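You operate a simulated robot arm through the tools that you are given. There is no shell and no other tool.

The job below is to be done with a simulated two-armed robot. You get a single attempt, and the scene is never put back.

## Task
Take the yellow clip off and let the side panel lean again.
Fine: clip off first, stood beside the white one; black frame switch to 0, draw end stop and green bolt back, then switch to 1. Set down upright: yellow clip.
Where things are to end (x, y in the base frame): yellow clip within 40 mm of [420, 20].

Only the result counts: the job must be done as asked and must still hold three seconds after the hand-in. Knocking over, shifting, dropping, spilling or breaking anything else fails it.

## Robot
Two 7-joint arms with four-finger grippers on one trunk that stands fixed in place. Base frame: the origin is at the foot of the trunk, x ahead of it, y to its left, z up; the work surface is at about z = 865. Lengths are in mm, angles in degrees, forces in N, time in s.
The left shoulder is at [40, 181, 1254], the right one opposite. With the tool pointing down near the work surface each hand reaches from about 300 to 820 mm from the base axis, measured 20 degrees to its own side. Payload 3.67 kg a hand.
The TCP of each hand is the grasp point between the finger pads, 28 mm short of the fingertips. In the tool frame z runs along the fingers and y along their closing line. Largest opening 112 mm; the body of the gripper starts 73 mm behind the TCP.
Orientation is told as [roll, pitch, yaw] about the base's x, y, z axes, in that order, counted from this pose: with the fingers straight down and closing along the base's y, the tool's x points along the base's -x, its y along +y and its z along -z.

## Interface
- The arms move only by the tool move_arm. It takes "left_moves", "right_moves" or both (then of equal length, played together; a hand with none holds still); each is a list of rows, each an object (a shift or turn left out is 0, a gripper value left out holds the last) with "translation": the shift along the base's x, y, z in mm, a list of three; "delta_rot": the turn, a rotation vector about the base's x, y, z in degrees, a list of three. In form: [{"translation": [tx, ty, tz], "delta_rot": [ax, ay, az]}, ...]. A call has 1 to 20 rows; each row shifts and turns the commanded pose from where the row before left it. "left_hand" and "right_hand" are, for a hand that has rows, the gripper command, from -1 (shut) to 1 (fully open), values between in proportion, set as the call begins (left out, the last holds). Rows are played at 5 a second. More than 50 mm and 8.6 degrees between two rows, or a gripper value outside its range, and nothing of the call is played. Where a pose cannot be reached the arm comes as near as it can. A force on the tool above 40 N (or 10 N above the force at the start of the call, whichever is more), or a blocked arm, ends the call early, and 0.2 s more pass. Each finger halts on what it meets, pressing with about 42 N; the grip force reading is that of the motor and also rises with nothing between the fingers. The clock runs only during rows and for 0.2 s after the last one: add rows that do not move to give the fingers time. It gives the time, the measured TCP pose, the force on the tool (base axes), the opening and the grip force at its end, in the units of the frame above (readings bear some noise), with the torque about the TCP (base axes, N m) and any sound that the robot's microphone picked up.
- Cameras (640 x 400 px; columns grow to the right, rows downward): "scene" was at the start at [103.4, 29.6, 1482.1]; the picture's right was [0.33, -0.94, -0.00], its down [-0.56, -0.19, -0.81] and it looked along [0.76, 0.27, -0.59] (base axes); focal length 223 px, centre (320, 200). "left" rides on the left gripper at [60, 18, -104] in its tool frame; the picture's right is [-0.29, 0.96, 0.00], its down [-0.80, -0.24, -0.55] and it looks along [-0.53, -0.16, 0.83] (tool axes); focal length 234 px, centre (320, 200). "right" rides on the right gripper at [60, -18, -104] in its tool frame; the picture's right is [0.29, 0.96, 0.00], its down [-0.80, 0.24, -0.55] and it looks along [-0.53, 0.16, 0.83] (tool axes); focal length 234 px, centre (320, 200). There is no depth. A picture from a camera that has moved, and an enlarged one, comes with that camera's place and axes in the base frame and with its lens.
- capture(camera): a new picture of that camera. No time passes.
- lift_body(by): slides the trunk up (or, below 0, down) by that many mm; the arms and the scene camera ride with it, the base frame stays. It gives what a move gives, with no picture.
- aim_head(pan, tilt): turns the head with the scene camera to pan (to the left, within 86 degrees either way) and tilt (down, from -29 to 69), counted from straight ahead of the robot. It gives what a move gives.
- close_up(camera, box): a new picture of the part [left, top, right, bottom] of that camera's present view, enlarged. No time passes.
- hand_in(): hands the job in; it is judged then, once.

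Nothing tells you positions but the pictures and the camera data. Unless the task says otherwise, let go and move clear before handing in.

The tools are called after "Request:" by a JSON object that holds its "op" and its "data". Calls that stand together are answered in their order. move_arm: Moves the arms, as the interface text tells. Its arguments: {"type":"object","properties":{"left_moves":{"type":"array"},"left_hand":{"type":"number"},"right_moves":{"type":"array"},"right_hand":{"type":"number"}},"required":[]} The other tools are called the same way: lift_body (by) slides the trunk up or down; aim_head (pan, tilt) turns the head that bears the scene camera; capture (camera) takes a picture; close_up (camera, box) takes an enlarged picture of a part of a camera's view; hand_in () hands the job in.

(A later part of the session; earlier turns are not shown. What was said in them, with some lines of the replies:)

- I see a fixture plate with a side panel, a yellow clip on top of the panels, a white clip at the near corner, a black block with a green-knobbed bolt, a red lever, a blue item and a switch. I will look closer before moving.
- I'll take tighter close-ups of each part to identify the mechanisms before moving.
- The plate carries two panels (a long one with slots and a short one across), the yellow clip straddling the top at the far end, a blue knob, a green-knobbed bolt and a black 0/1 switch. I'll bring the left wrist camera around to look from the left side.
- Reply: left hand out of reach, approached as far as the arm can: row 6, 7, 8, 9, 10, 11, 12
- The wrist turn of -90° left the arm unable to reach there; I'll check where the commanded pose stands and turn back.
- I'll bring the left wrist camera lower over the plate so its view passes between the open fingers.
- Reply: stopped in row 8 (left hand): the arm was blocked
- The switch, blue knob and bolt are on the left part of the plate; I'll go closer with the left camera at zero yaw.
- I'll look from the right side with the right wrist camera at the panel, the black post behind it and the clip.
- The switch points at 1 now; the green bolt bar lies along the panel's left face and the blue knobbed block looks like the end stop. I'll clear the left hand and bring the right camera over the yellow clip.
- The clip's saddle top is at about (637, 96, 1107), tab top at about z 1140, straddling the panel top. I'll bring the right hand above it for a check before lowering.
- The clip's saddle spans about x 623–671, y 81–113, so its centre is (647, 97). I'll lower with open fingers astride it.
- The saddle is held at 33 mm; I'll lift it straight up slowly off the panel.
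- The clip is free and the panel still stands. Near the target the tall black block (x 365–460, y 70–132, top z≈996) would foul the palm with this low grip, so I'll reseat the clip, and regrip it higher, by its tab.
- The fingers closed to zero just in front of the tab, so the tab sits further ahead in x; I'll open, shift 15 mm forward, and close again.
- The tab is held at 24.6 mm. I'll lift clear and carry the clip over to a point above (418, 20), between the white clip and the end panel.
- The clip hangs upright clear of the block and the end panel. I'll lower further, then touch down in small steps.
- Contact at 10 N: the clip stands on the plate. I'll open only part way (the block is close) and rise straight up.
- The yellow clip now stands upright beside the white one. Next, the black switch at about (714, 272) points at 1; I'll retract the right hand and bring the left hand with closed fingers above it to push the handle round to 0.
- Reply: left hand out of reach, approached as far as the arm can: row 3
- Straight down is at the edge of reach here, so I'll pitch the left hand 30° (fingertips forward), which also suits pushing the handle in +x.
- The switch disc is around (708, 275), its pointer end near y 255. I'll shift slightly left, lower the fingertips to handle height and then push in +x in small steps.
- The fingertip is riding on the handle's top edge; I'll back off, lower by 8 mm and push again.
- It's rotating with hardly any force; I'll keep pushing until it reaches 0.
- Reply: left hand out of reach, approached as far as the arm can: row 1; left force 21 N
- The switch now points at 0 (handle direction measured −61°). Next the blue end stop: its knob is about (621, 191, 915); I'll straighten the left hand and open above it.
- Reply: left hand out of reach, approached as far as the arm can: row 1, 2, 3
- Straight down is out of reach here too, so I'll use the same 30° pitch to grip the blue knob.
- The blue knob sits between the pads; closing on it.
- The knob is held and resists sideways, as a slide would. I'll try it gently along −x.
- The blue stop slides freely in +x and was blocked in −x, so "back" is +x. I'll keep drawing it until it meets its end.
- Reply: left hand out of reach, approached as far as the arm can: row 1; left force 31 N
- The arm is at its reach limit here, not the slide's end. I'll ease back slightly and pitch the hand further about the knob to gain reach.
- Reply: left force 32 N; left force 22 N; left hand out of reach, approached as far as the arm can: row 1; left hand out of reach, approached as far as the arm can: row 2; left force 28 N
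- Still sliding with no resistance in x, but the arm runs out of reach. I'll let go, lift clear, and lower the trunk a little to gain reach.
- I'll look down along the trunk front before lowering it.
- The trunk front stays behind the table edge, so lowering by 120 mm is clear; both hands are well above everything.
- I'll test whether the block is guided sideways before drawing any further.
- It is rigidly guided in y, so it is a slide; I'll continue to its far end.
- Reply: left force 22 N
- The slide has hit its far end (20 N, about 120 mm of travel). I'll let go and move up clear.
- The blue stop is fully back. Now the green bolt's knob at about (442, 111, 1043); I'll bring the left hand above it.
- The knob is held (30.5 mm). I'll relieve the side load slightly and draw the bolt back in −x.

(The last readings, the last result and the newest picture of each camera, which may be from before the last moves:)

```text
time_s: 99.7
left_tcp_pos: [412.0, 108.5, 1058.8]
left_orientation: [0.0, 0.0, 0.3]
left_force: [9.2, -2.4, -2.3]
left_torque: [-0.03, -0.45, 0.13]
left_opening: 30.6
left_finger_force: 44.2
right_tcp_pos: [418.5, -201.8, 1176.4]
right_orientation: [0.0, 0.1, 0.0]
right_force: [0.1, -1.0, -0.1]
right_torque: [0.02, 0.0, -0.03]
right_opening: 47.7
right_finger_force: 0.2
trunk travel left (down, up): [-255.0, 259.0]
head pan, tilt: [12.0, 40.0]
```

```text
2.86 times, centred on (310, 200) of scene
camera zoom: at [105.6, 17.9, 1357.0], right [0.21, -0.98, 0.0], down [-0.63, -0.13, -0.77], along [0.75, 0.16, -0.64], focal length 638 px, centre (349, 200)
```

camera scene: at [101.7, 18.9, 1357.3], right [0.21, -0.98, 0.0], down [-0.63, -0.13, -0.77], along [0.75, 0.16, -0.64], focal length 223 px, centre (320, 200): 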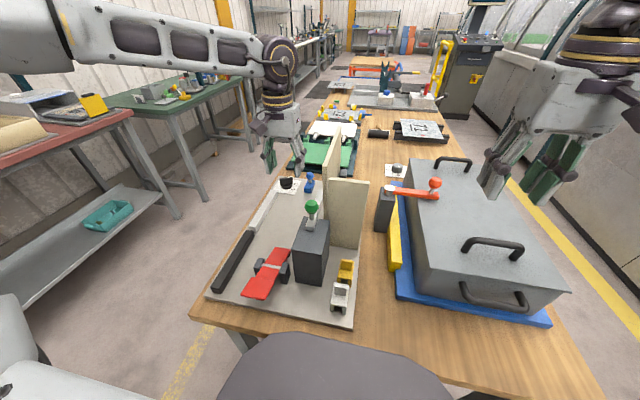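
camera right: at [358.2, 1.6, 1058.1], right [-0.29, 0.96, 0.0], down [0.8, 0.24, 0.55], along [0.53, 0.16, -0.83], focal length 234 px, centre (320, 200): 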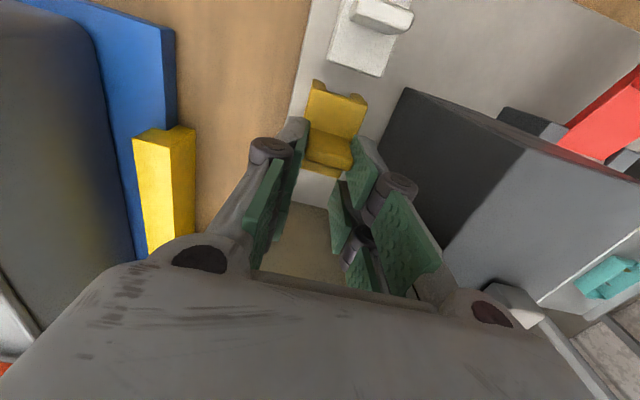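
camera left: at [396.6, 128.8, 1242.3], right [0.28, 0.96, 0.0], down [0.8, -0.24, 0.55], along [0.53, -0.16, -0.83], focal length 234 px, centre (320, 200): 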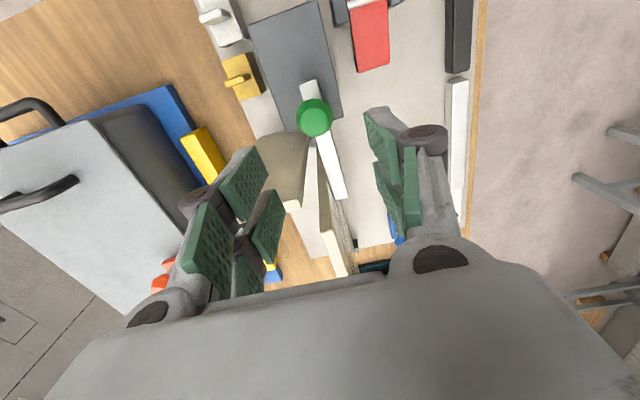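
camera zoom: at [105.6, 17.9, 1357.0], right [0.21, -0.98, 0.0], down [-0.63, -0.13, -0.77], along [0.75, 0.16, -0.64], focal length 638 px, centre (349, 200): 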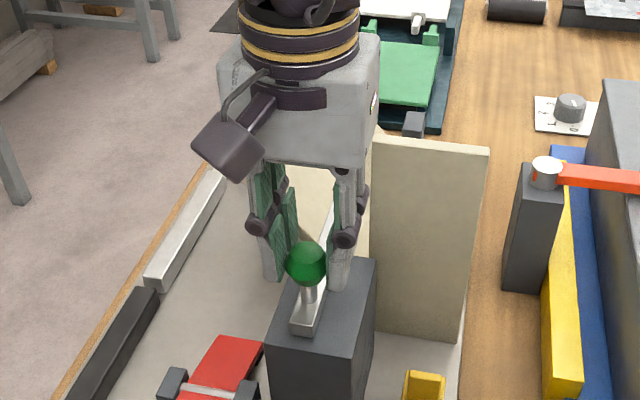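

The bolt meets resistance at about 44 mm and the side panel seems to have moved. I'll look before doing anything else.

Request:
{"op": "capture", "data": {"camera": "left"}}

Request:
{"op": "capture", "data": {"camera": "scene"}}

Request:
{"op": "capture", "data": {"camera": "right"}}

Request:
{"op": "close_up", "data": {"camera": "scene", "box": [260, 140, 340, 220]}}

```text
taken
camera left: at [351.9, 127.4, 1162.2], right [0.28, 0.96, 0.0], down [0.8, -0.24, 0.55], along [0.53, -0.16, -0.83], focal length 234 px, centre (320, 200)
```

left: 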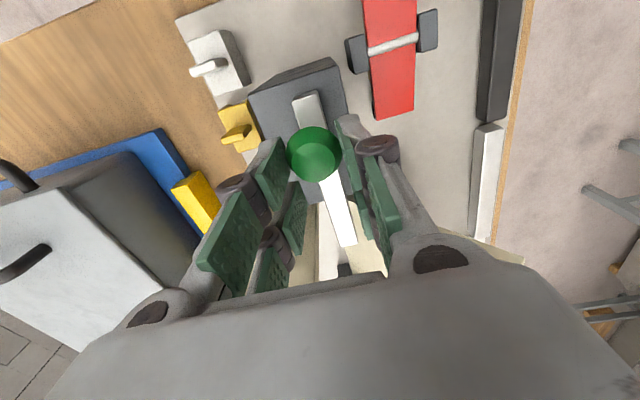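

```text
taken
camera scene: at [105.6, 17.9, 1357.0], right [0.21, -0.98, 0.0], down [-0.63, -0.13, -0.77], along [0.75, 0.16, -0.64], focal length 223 px, centre (320, 200)
```

scene: 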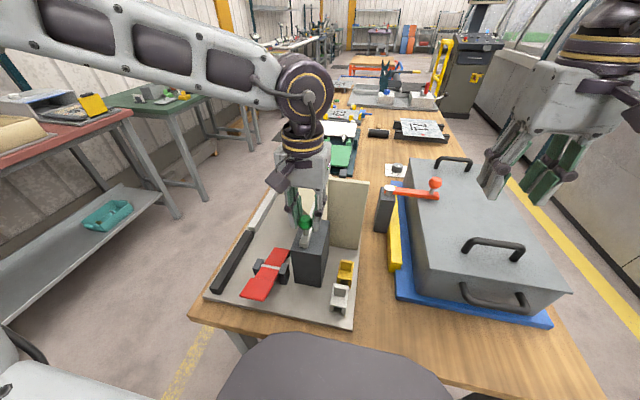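

```text
taken
camera right: at [359.7, -219.3, 1280.2], right [-0.29, 0.96, 0.0], down [0.8, 0.24, 0.55], along [0.53, 0.16, -0.83], focal length 234 px, centre (320, 200)
```

right: 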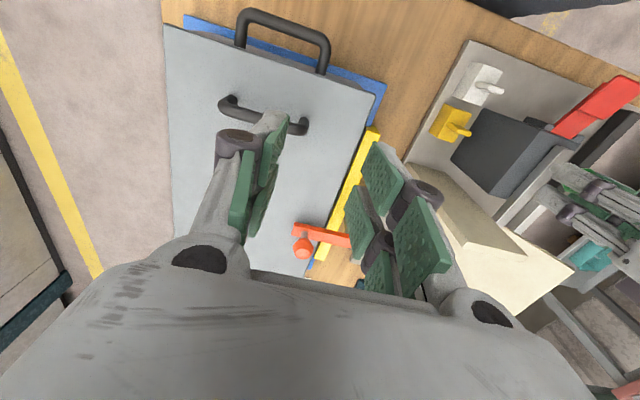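

```text
5.00 times, centred on (300, 180) of scene
camera zoom: at [105.6, 17.9, 1357.0], right [0.21, -0.98, 0.0], down [-0.63, -0.13, -0.77], along [0.75, 0.16, -0.64], focal length 1117 px, centre (420, 300)
```

zoom: 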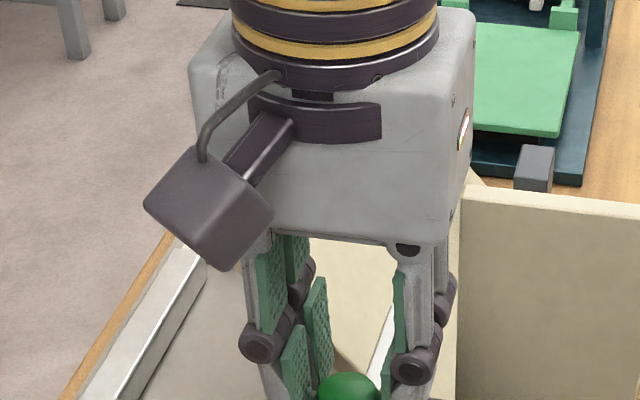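

Request:
{"op": "move_arm", "data": {"left_moves": [{"translation": [-2, 0, 0]}, {"translation": [-2, 0, 0]}, {}]}}

```text
time_s: 100.5
left_tcp_pos: [411.7, 109.0, 1057.4]
left_orientation: [-0.2, -0.1, 0.3]
left_force: [32.0, -2.9, 5.6]
left_torque: [-0.07, -0.69, 0.03]
left_opening: 31.2
left_finger_force: 44.7
right_tcp_pos: [422.6, -202.0, 1174.3]
right_orientation: [0.0, 0.3, -0.1]
right_force: [-0.4, 0.2, 0.1]
right_torque: [0.01, -0.03, 0.01]
right_opening: 47.4
right_finger_force: 0.1
trunk travel left (down, up): [-255.0, 259.0]
head pan, tilt: [12.0, 40.0]
```

The bolt is at its end (32 N). I'll release it and retreat up and back to see the panel.

Request:
{"op": "move_arm", "data": {"left_moves": [{"translation": [5, 0, 0]}, {}, {}, {}], "left_hand": 0.1}}

Request:
{"op": "move_arm", "data": {"left_moves": [{"translation": [0, 0, 20]}, {"translation": [0, 0, 40]}, {"translation": [0, 10, 40]}, {"translation": [0, 30, 40]}, {"translation": [0, 40, 10]}, {"translation": [0, 40, 0]}, {"translation": [0, 40, 0]}, {"translation": [-10, 40, 0]}]}}

Request:
{"op": "capture", "data": {"camera": "left"}}

Request:
{"op": "capture", "data": {"camera": "scene"}}

Request:
{"op": "close_up", "data": {"camera": "scene", "box": [230, 140, 390, 260]}}

```text
time_s: 101.5
left_tcp_pos: [410.5, 109.8, 1058.5]
left_orientation: [0.0, 0.1, 0.1]
left_force: [-0.3, 0.1, 0.7]
left_torque: [0.01, -0.01, 0.01]
left_opening: 61.5
left_finger_force: 0.1
right_tcp_pos: [418.1, -200.0, 1177.2]
right_orientation: [0.0, 0.0, 0.0]
right_force: [0.8, -0.6, 0.9]
right_torque: [0.05, 0.04, 0.0]
right_opening: 47.7
right_finger_force: 0.0
trunk travel left (down, up): [-255.0, 259.0]
head pan, tilt: [12.0, 40.0]
```

```text
time_s: 103.3
left_tcp_pos: [399.6, 312.5, 1207.0]
left_orientation: [0.0, 0.0, 0.1]
left_force: [0.2, 0.2, -0.5]
left_torque: [-0.02, -0.03, -0.01]
left_opening: 61.8
left_finger_force: 0.0
right_tcp_pos: [417.4, -198.5, 1176.7]
right_orientation: [0.0, 0.0, 0.1]
right_force: [-0.8, 0.3, -0.4]
right_torque: [-0.02, 0.0, 0.01]
right_opening: 47.5
right_finger_force: 0.0
trunk travel left (down, up): [-255.0, 259.0]
head pan, tilt: [12.0, 40.0]
```

```text
taken
camera left: at [340.3, 329.8, 1311.8], right [0.28, 0.96, 0.0], down [0.8, -0.24, 0.55], along [0.53, -0.16, -0.83], focal length 234 px, centre (320, 200)
```

left: 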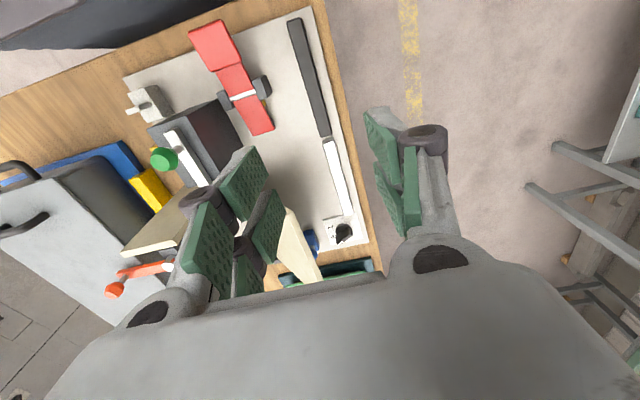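

```text
taken
camera scene: at [103.1, 20.3, 1357.1], right [0.21, -0.98, 0.0], down [-0.63, -0.13, -0.77], along [0.75, 0.16, -0.64], focal length 223 px, centre (320, 200)
```

scene: 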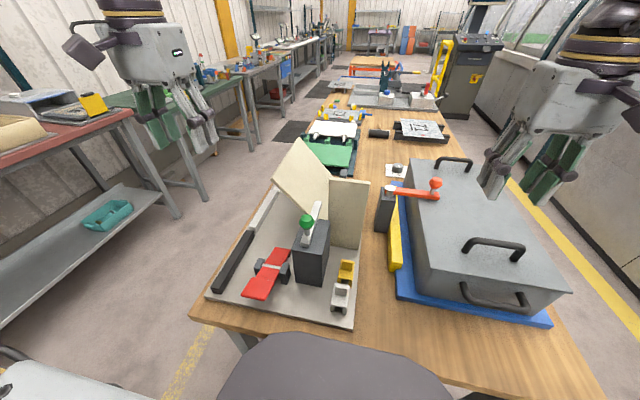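

```text
3.33 times, centred on (310, 200) of scene
camera zoom: at [103.1, 20.3, 1357.1], right [0.21, -0.98, 0.0], down [-0.63, -0.13, -0.77], along [0.75, 0.16, -0.64], focal length 745 px, centre (353, 200)
```

zoom: 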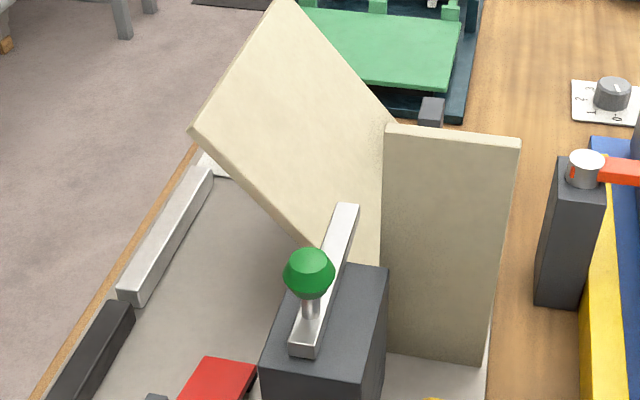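

The bolt is back and the side panel now leans about 37° toward +y, its top edge near (520–760, 230, 1045). The switch stays clear just beyond it; I'll approach with closed fingers from the left, pitched forward and rolled away from the panel.

Request:
{"op": "move_arm", "data": {"left_moves": [{"translation": [40, 4, -20], "delta_rot": [0, -7.5, 0]}, {"translation": [40, 4, -20], "delta_rot": [0, -7.5, 0]}, {"translation": [40, 2, -20], "delta_rot": [0, -7.5, 0]}, {"translation": [40, 0, -20], "delta_rot": [0, -7.5, 0]}, {"translation": [35, 0, -35], "delta_rot": [-7.5, 0, 0]}, {"translation": [30, 0, -35], "delta_rot": [-7.5, 0, 0]}, {}], "left_hand": -1}}

Request:
{"op": "capture", "data": {"camera": "left"}}

Request:
{"op": "close_up", "data": {"camera": "scene", "box": [220, 120, 360, 220]}}

```text
time_s: 104.9
left_tcp_pos: [624.5, 317.5, 1059.3]
left_orientation: [-17.4, -28.8, 8.8]
left_force: [0.2, 0.0, 0.7]
left_torque: [0.02, 0.02, 0.06]
left_opening: 0.0
left_finger_force: 34.9
right_tcp_pos: [415.6, -201.9, 1177.6]
right_orientation: [0.0, -0.1, 0.0]
right_force: [-1.0, -0.4, 0.3]
right_torque: [0.0, -0.03, 0.02]
right_opening: 47.7
right_finger_force: 0.0
trunk travel left (down, up): [-255.0, 259.0]
head pan, tilt: [12.0, 40.0]
```

```text
taken
camera left: at [520.6, 351.9, 1111.8], right [0.25, 0.96, -0.11], down [0.41, 0.0, 0.91], along [0.88, -0.27, -0.4], focal length 234 px, centre (320, 200)
```

left: 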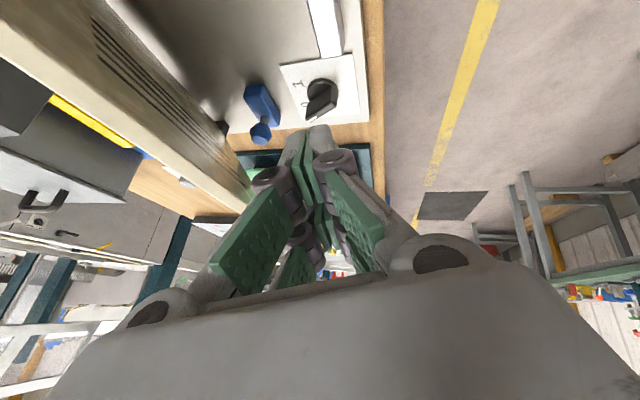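

```text
4.00 times, centred on (290, 170) of scene
camera zoom: at [102.8, 17.6, 1357.2], right [0.21, -0.98, 0.0], down [-0.63, -0.13, -0.77], along [0.75, 0.16, -0.64], focal length 894 px, centre (440, 320)
```

zoom: 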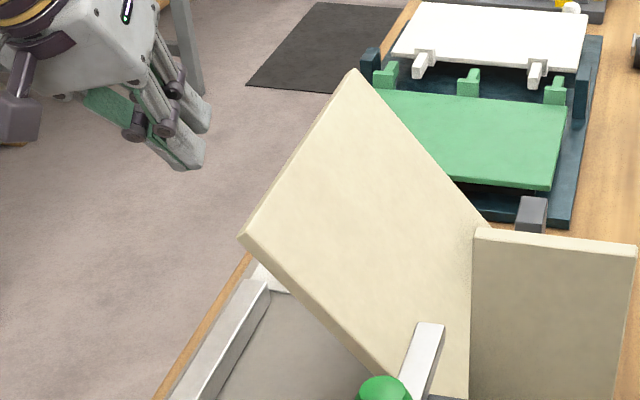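

The left camera now sees the switch, the steel bar end beside it and the leaning panel; I need the heights of the bar and handle before pushing the other end.

Request:
{"op": "close_up", "data": {"camera": "left", "box": [270, 30, 390, 140]}}

Request:
{"op": "close_up", "data": {"camera": "scene", "box": [262, 175, 302, 215]}}

```text
3.64 times, centred on (330, 85) of left
camera zoom: at [520.6, 351.9, 1111.8], right [0.25, 0.96, -0.11], down [0.41, 0.0, 0.91], along [0.88, -0.27, -0.4], focal length 852 px, centre (284, 618)
```

zoom: 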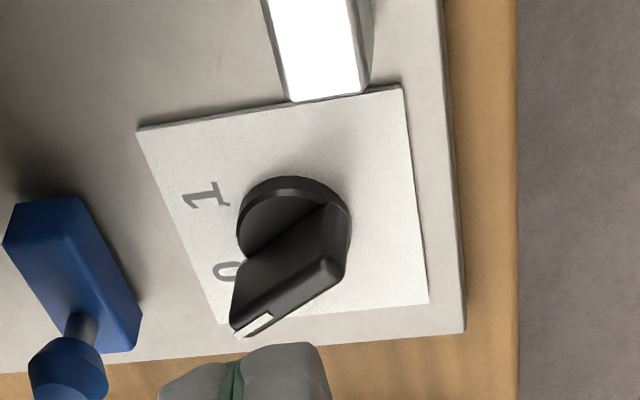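

```text
10.00 times, centred on (282, 195) of scene
camera zoom: at [102.8, 17.6, 1357.2], right [0.21, -0.98, 0.0], down [-0.63, -0.13, -0.77], along [0.75, 0.16, -0.64], focal length 2234 px, centre (700, 250)
```

zoom: 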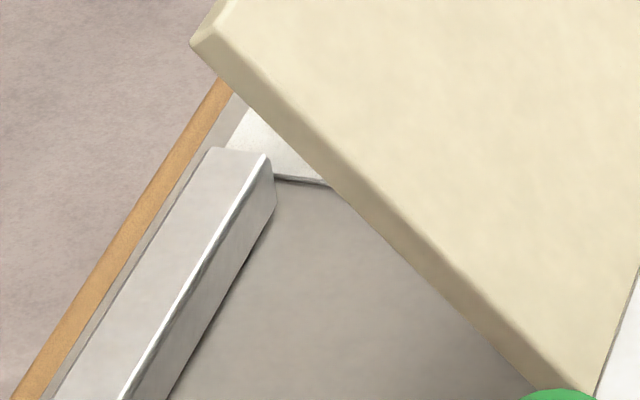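

The switch centre is (720, 278) and the steel bar ends at x≈678, leaving room for the tip behind the handle's other end. I'll slide the tip down along the finger direction into that gap.

Request:
{"op": "move_arm", "data": {"left_moves": [{"translation": [10, 1, -28]}, {"translation": [10, 1, -28]}, {"translation": [9, 0, -28]}, {}]}}

Request:
{"op": "close_up", "data": {"camera": "left", "box": [240, 30, 400, 170]}}

Request:
{"op": "capture", "data": {"camera": "scene"}}

```text
time_s: 105.9
left_tcp_pos: [652.2, 320.5, 974.7]
left_orientation: [-17.4, -28.8, 8.8]
left_force: [0.3, 0.5, -0.3]
left_torque: [-0.02, 0.03, 0.0]
left_opening: 0.1
left_finger_force: 36.2
right_tcp_pos: [417.4, -201.4, 1177.8]
right_orientation: [0.0, -0.1, -0.1]
right_force: [-0.9, 0.5, 0.0]
right_torque: [0.0, 0.01, -0.01]
right_opening: 47.6
right_finger_force: 0.0
trunk travel left (down, up): [-255.0, 259.0]
head pan, tilt: [12.0, 40.0]
```

```text
2.86 times, centred on (320, 100) of left
camera zoom: at [549.7, 354.5, 1028.1], right [0.25, 0.96, -0.11], down [0.41, 0.0, 0.91], along [0.88, -0.27, -0.4], focal length 669 px, centre (320, 486)
```

zoom: 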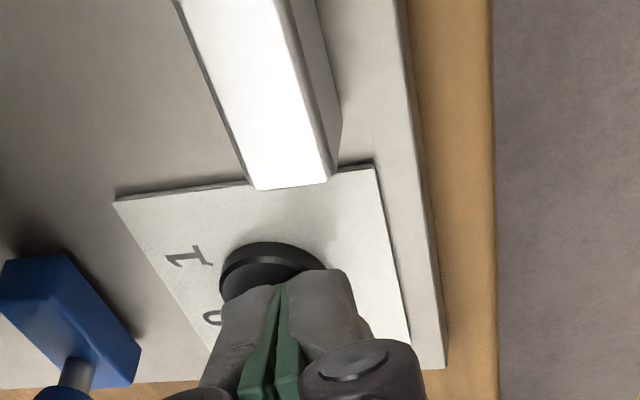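

```text
taken
camera scene: at [103.3, 18.3, 1357.2], right [0.21, -0.98, 0.0], down [-0.63, -0.13, -0.77], along [0.75, 0.16, -0.64], focal length 223 px, centre (320, 200)
```

scene: 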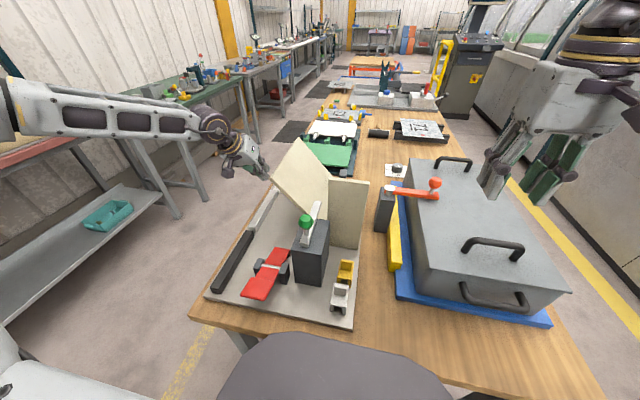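

Request:
{"op": "move_arm", "data": {"left_moves": [{"translation": [7, -3.5, -13]}, {"translation": [7, -3.5, -13]}, {"translation": [7, -3, -12]}, {}]}}

Request:
{"op": "close_up", "data": {"camera": "left", "box": [240, 30, 400, 170]}}

```text
time_s: 106.9
left_tcp_pos: [675.6, 310.3, 935.9]
left_orientation: [-17.4, -28.8, 8.8]
left_force: [0.4, 0.2, -1.0]
left_torque: [0.01, 0.01, -0.04]
left_opening: 0.1
left_finger_force: 35.0
right_tcp_pos: [418.9, -201.1, 1176.3]
right_orientation: [-0.1, -0.1, 0.1]
right_force: [-0.7, 0.0, -0.4]
right_torque: [0.04, -0.03, 0.02]
right_opening: 47.7
right_finger_force: 0.0
trunk travel left (down, up): [-255.0, 259.0]
head pan, tilt: [12.0, 40.0]
```

```text
2.86 times, centred on (320, 100) of left
camera zoom: at [571.5, 344.6, 989.9], right [0.25, 0.96, -0.11], down [0.41, 0.0, 0.91], along [0.88, -0.27, -0.4], focal length 669 px, centre (320, 486)
```

zoom: 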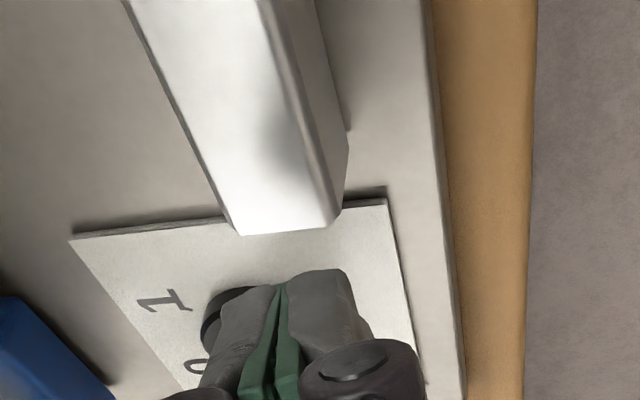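

Request:
{"op": "move_arm", "data": {"left_moves": [{"translation": [3, -2, -6]}, {"translation": [2, -1.5, -5]}, {}]}}

Request:
{"op": "close_up", "data": {"camera": "left", "box": [240, 30, 400, 170]}}

```text
time_s: 107.7
left_tcp_pos: [680.6, 308.6, 924.2]
left_orientation: [-17.4, -28.7, 8.8]
left_force: [0.7, -0.2, 0.0]
left_torque: [0.03, -0.01, 0.02]
left_opening: 0.0
left_finger_force: 35.9
right_tcp_pos: [418.2, -200.1, 1176.5]
right_orientation: [0.0, 0.0, 0.0]
right_force: [0.0, -0.1, 0.0]
right_torque: [0.05, 0.06, -0.02]
right_opening: 47.5
right_finger_force: 0.0
trunk travel left (down, up): [-255.0, 259.0]
head pan, tilt: [12.0, 40.0]
```

```text
2.86 times, centred on (320, 100) of left
camera zoom: at [576.8, 341.0, 978.5], right [0.25, 0.96, -0.11], down [0.42, 0.0, 0.91], along [0.88, -0.27, -0.4], focal length 669 px, centre (320, 486)
```

zoom: 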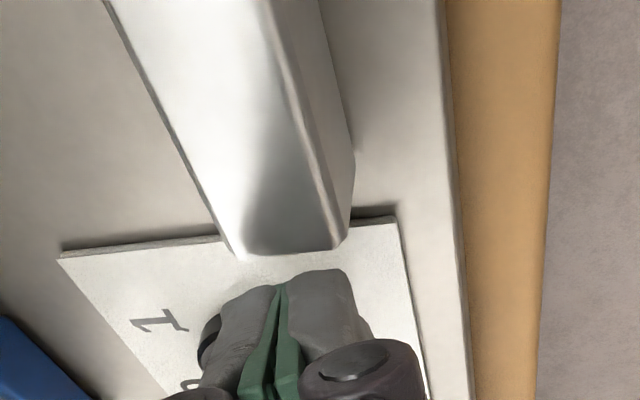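

Request:
{"op": "move_arm", "data": {"left_moves": [{"translation": [5, 0, 0]}, {"translation": [5, 0, 0]}, {"translation": [5, 0, 0]}, {}]}}

Request:
{"op": "close_up", "data": {"camera": "left", "box": [240, 30, 400, 170]}}

```text
time_s: 108.7
left_tcp_pos: [695.7, 307.9, 925.8]
left_orientation: [-17.3, -28.7, 8.8]
left_force: [0.0, -1.1, -0.9]
left_torque: [-0.01, 0.01, -0.01]
left_opening: 0.1
left_finger_force: 35.6
right_tcp_pos: [418.4, -201.5, 1177.1]
right_orientation: [0.0, 0.0, 0.0]
right_force: [0.0, 0.7, 0.0]
right_torque: [0.02, -0.01, -0.01]
right_opening: 47.8
right_finger_force: 0.1
trunk travel left (down, up): [-255.0, 259.0]
head pan, tilt: [12.0, 40.0]
```

```text
2.86 times, centred on (320, 100) of left
camera zoom: at [591.7, 341.1, 978.7], right [0.25, 0.96, -0.11], down [0.42, 0.0, 0.91], along [0.88, -0.27, -0.4], focal length 669 px, centre (320, 486)
```

zoom: 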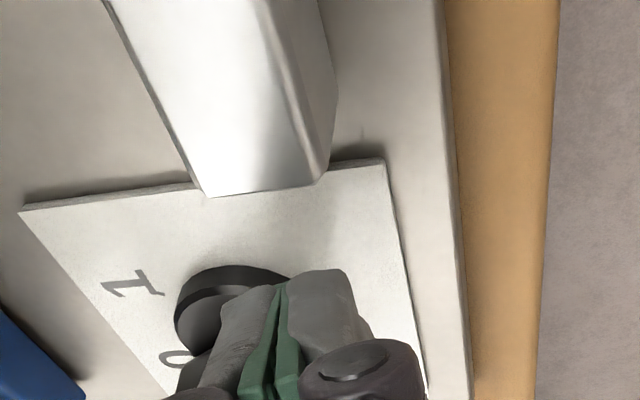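

Request:
{"op": "move_arm", "data": {"left_moves": [{"translation": [5, 0, 0]}, {"translation": [5, 0, 0]}, {}]}}

Request:
{"op": "close_up", "data": {"camera": "left", "box": [240, 30, 400, 170]}}

```text
time_s: 109.5
left_tcp_pos: [704.1, 310.1, 925.4]
left_orientation: [-17.3, -28.7, 9.0]
left_force: [-8.5, 9.8, 3.6]
left_torque: [0.16, 0.16, -0.07]
left_opening: 0.1
left_finger_force: 36.1
right_tcp_pos: [417.1, -199.9, 1177.4]
right_orientation: [-0.1, 0.0, 0.0]
right_force: [0.9, -0.2, -0.6]
right_torque: [0.04, 0.02, 0.02]
right_opening: 47.6
right_finger_force: 0.0
trunk travel left (down, up): [-255.0, 259.0]
head pan, tilt: [12.0, 40.0]
```

```text
2.86 times, centred on (320, 100) of left
camera zoom: at [600.2, 343.3, 978.9], right [0.24, 0.96, -0.11], down [0.42, 0.0, 0.91], along [0.88, -0.27, -0.4], focal length 669 px, centre (320, 486)
```

zoom: 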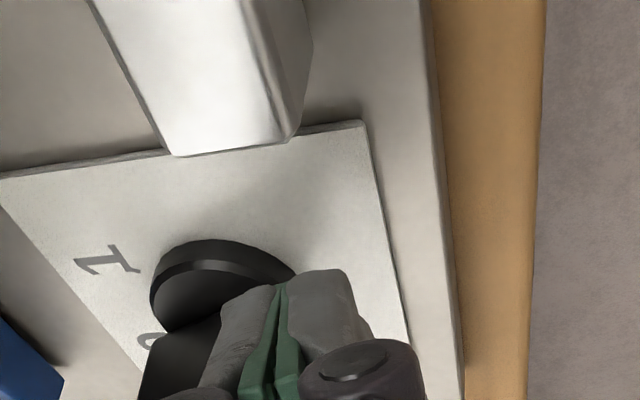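

The finger met the end of the handle rather than its side; I'll back off, shift 8 mm toward −y and push again.

Request:
{"op": "move_arm", "data": {"left_moves": [{"translation": [-8, 0, 0]}, {"translation": [-8, 0, 0]}, {"translation": [0, -8, 0]}, {"translation": [5, 0, 0]}, {"translation": [5, 0, 0]}, {"translation": [4, 0, 0]}, {}]}}

Request:
{"op": "close_up", "data": {"camera": "left", "box": [240, 30, 400, 170]}}

```text
time_s: 111.1
left_tcp_pos: [704.6, 298.5, 925.5]
left_orientation: [-17.4, -28.8, 8.8]
left_force: [0.0, 0.6, -0.2]
left_torque: [0.02, -0.02, -0.02]
left_opening: 0.0
left_finger_force: 35.6
right_tcp_pos: [418.7, -201.0, 1176.7]
right_orientation: [0.0, 0.0, -0.1]
right_force: [-0.1, 0.0, 0.9]
right_torque: [-0.03, -0.02, 0.02]
right_opening: 47.4
right_finger_force: 0.1
trunk travel left (down, up): [-255.0, 259.0]
head pan, tilt: [12.0, 40.0]
```

```text
2.86 times, centred on (320, 100) of left
camera zoom: at [600.3, 332.2, 979.0], right [0.25, 0.96, -0.11], down [0.42, 0.0, 0.91], along [0.88, -0.27, -0.4], focal length 669 px, centre (320, 486)
```

zoom: 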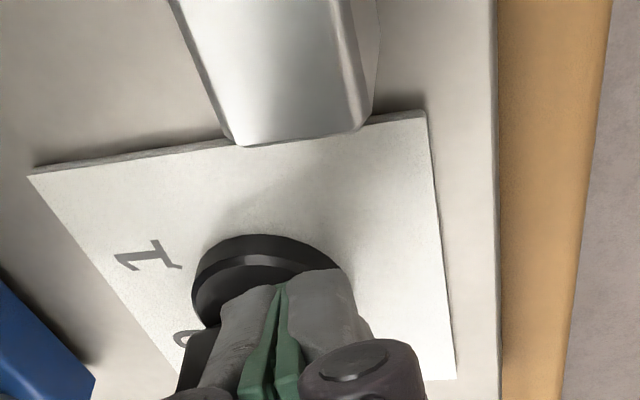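

Request:
{"op": "move_arm", "data": {"left_moves": [{"translation": [4, 0, 0]}, {"translation": [4, 0, 0]}, {}]}}

Request:
{"op": "close_up", "data": {"camera": "left", "box": [240, 30, 400, 170]}}

```text
time_s: 111.9
left_tcp_pos: [710.8, 300.1, 926.6]
left_orientation: [-17.4, -28.8, 8.7]
left_force: [1.1, -0.3, 0.1]
left_torque: [0.04, -0.03, -0.04]
left_opening: 0.0
left_finger_force: 35.9
right_tcp_pos: [418.2, -201.4, 1177.4]
right_orientation: [0.1, 0.0, 0.0]
right_force: [-0.2, 0.7, 1.0]
right_torque: [0.0, 0.0, 0.01]
right_opening: 47.7
right_finger_force: 0.0
trunk travel left (down, up): [-255.0, 259.0]
head pan, tilt: [12.0, 40.0]
```

```text
2.86 times, centred on (320, 100) of left
camera zoom: at [608.3, 332.8, 979.6], right [0.25, 0.96, -0.11], down [0.41, 0.0, 0.91], along [0.88, -0.27, -0.4], focal length 669 px, centre (320, 486)
```

zoom: 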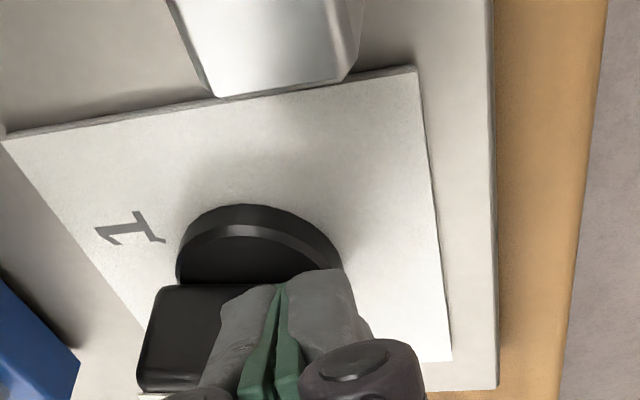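

It is turning; continuing until it stops at 1.

Request:
{"op": "move_arm", "data": {"left_moves": [{"translation": [4, 0, 0]}, {"translation": [4, 0, 0]}, {}]}}

Request:
{"op": "close_up", "data": {"camera": "left", "box": [240, 30, 400, 170]}}

```text
time_s: 112.7
left_tcp_pos: [715.8, 299.5, 924.4]
left_orientation: [-17.3, -28.6, 8.7]
left_force: [-17.5, 0.3, 1.1]
left_torque: [-0.01, 0.39, -0.26]
left_opening: 0.0
left_finger_force: 35.4
right_tcp_pos: [416.8, -201.4, 1177.5]
right_orientation: [0.0, -0.2, -0.1]
right_force: [0.9, 0.3, 0.5]
right_torque: [0.03, 0.0, 0.01]
right_opening: 47.7
right_finger_force: 0.2
trunk travel left (down, up): [-255.0, 259.0]
head pan, tilt: [12.0, 40.0]
```

```text
2.86 times, centred on (320, 100) of left
camera zoom: at [613.0, 333.2, 979.2], right [0.25, 0.96, -0.11], down [0.42, 0.0, 0.91], along [0.88, -0.27, -0.4], focal length 669 px, centre (320, 486)
```

zoom: 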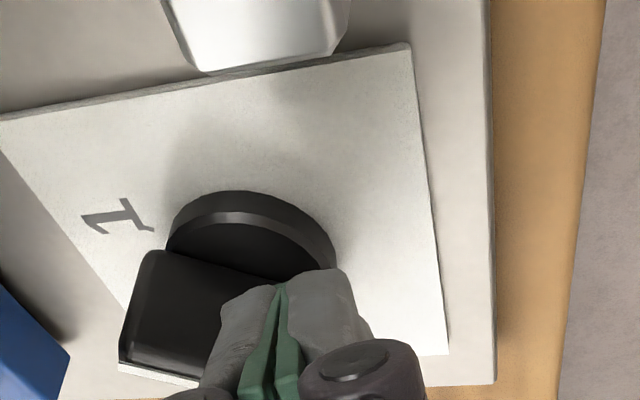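

Request:
{"op": "move_arm", "data": {"left_moves": [{"translation": [-6, 0, 0]}, {"translation": [-10, 4, 10]}, {"translation": [-12, 5, 20]}, {"translation": [-15, 6, 30]}, {"translation": [-15, 5, 30]}, {}]}}

Request:
{"op": "close_up", "data": {"camera": "left", "box": [270, 30, 390, 140]}}

```text
time_s: 114.1
left_tcp_pos: [662.9, 319.5, 1015.6]
left_orientation: [-17.3, -28.8, 8.9]
left_force: [0.2, 0.3, -0.3]
left_torque: [0.01, 0.02, 0.0]
left_opening: 0.0
left_finger_force: 35.6
right_tcp_pos: [418.7, -201.8, 1176.7]
right_orientation: [0.0, 0.1, 0.0]
right_force: [0.9, -0.5, 0.0]
right_torque: [0.01, 0.02, -0.03]
right_opening: 47.5
right_finger_force: 0.1
trunk travel left (down, up): [-255.0, 259.0]
head pan, tilt: [12.0, 40.0]
```

```text
3.64 times, centred on (330, 85) of left
camera zoom: at [559.2, 353.2, 1069.4], right [0.25, 0.96, -0.11], down [0.42, 0.0, 0.91], along [0.88, -0.27, -0.4], focal length 852 px, centre (284, 618)
```

zoom: 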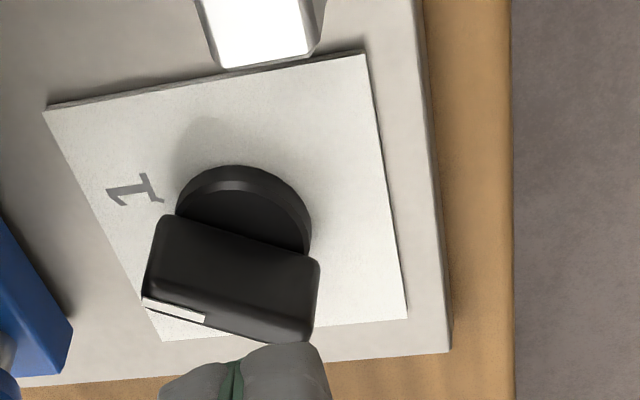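

The switch points at 1 again (about −120°). I'll move the left hand clear and check the whole scene.

Request:
{"op": "move_arm", "data": {"left_moves": [{"translation": [-30, 5, 30], "delta_rot": [7.5, 0, 0]}, {"translation": [-35, 5, 30], "delta_rot": [7.5, 0, 0]}, {"translation": [-40, 5, 25], "delta_rot": [0, 7.5, 0]}, {"translation": [-40, 5, 20], "delta_rot": [0, 7.5, 0]}, {"translation": [-40, 5, 20], "delta_rot": [0, 7.5, 0]}, {"translation": [-30, 5, 10], "delta_rot": [0, 7.5, 0]}, {}]}}

Request:
{"op": "capture", "data": {"camera": "scene"}}

Request:
{"op": "capture", "data": {"camera": "left"}}

Request:
{"op": "close_up", "data": {"camera": "scene", "box": [230, 140, 390, 320]}}

Request:
{"op": "close_up", "data": {"camera": "scene", "box": [300, 240, 370, 320]}}

```text
time_s: 115.7
left_tcp_pos: [444.9, 349.4, 1150.8]
left_orientation: [0.1, 0.1, 0.3]
left_force: [0.6, 0.0, 0.4]
left_torque: [0.06, -0.01, -0.01]
left_opening: 0.0
left_finger_force: 35.8
right_tcp_pos: [418.7, -201.2, 1175.9]
right_orientation: [0.0, 0.0, 0.1]
right_force: [0.5, 0.1, 0.8]
right_torque: [0.03, 0.02, 0.03]
right_opening: 47.5
right_finger_force: 0.1
trunk travel left (down, up): [-255.0, 259.0]
head pan, tilt: [12.0, 40.0]
```

```text
taken
camera scene: at [104.0, 18.2, 1357.1], right [0.21, -0.98, 0.0], down [-0.63, -0.13, -0.77], along [0.75, 0.16, -0.64], focal length 223 px, centre (320, 200)
```

scene: 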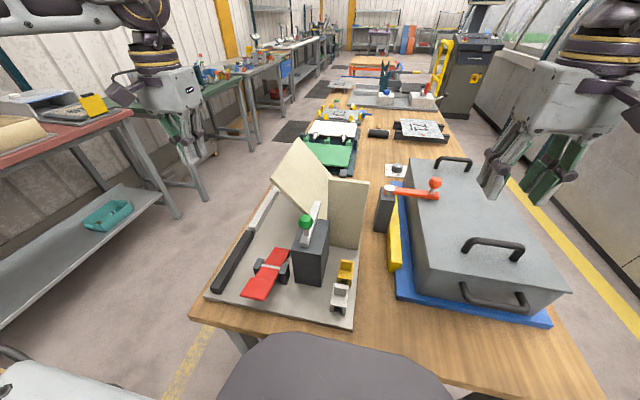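

```text
taken
camera left: at [386.7, 367.4, 1255.0], right [0.28, 0.96, 0.0], down [0.8, -0.24, 0.55], along [0.53, -0.16, -0.83], focal length 234 px, centre (320, 200)
```

left: 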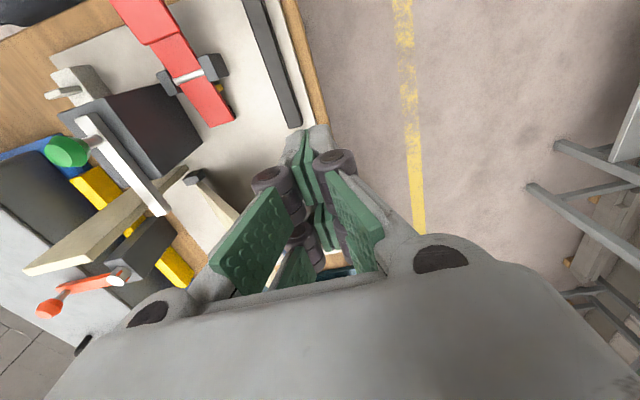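

```text
2.22 times, centred on (310, 230) of scene
camera zoom: at [104.0, 18.2, 1357.1], right [0.21, -0.98, 0.0], down [-0.63, -0.13, -0.77], along [0.75, 0.16, -0.64], focal length 496 px, centre (342, 133)
```

zoom: 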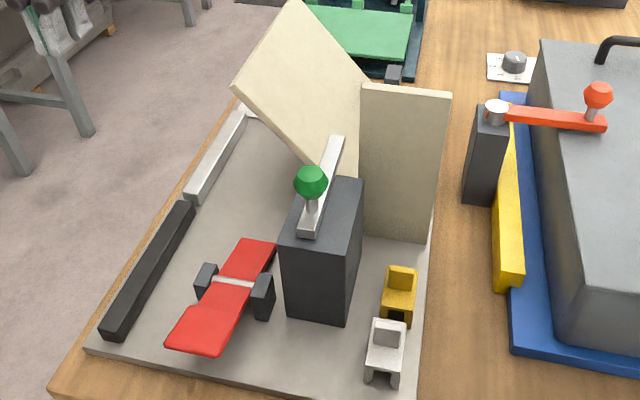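

```text
5.00 times, centred on (335, 280) of scene
camera zoom: at [104.0, 18.2, 1357.1], right [0.21, -0.98, 0.0], down [-0.63, -0.13, -0.77], along [0.75, 0.16, -0.64], focal length 1117 px, centre (245, -200)
```

zoom: 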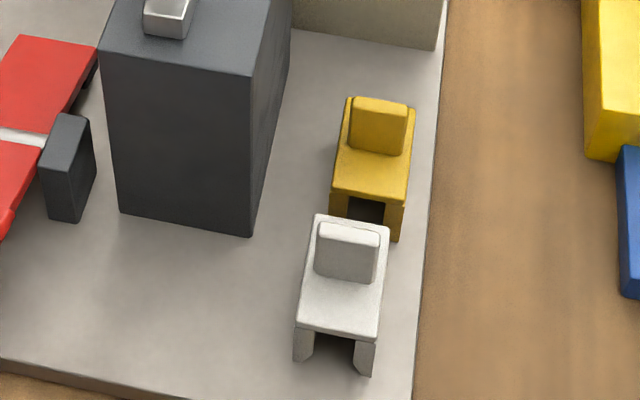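

Everything reads as asked. The yellow clip stands upright beside the white one at about (400–415, 19). The blue end stop and the green bolt are both drawn back to their stops. The switch is back at 1, and the side panel leans freely. Both hands are empty and clear, so I'm handing in.

Request:
{"op": "hand_in", "data": {}}

```text
The job is handed in.
```

The job is handed in. I haven't been shown how it was judged.

- **Yellow clip:** it came off first and stands upright on the plate beside the white one. I put it at x 399–416, y 19, so roughly 5–20 mm from the target. The spread is because the camera and gripper readings differ by about 15 mm in x.
- **Black frame switch:** it was turned to 0 before I touched the slides, and back to 1 afterwards. The handle measures within about 3 degrees of the 1 position.
- **End stop:** I took this to be the blue knobbed block, since nothing else on the plate fitted. It slid about 120 mm in +x until it hit its end. The leaning panel now hides most of it.
- **Green bolt:** it was drawn back about 44 mm in −x to its end.
- **Side panel:** it leaned over on its own as the bolt cleared, before the switch went back to 1. It now rests about 37 degrees off vertical.

While moving the clip I set it back on the panel once and gripped it again by its tab, so the hand would clear the black block. I also lowered the trunk 120 mm for reach and left it there. Nothing else looked moved in the last pictures, and both hands were empty and clear at hand-in.
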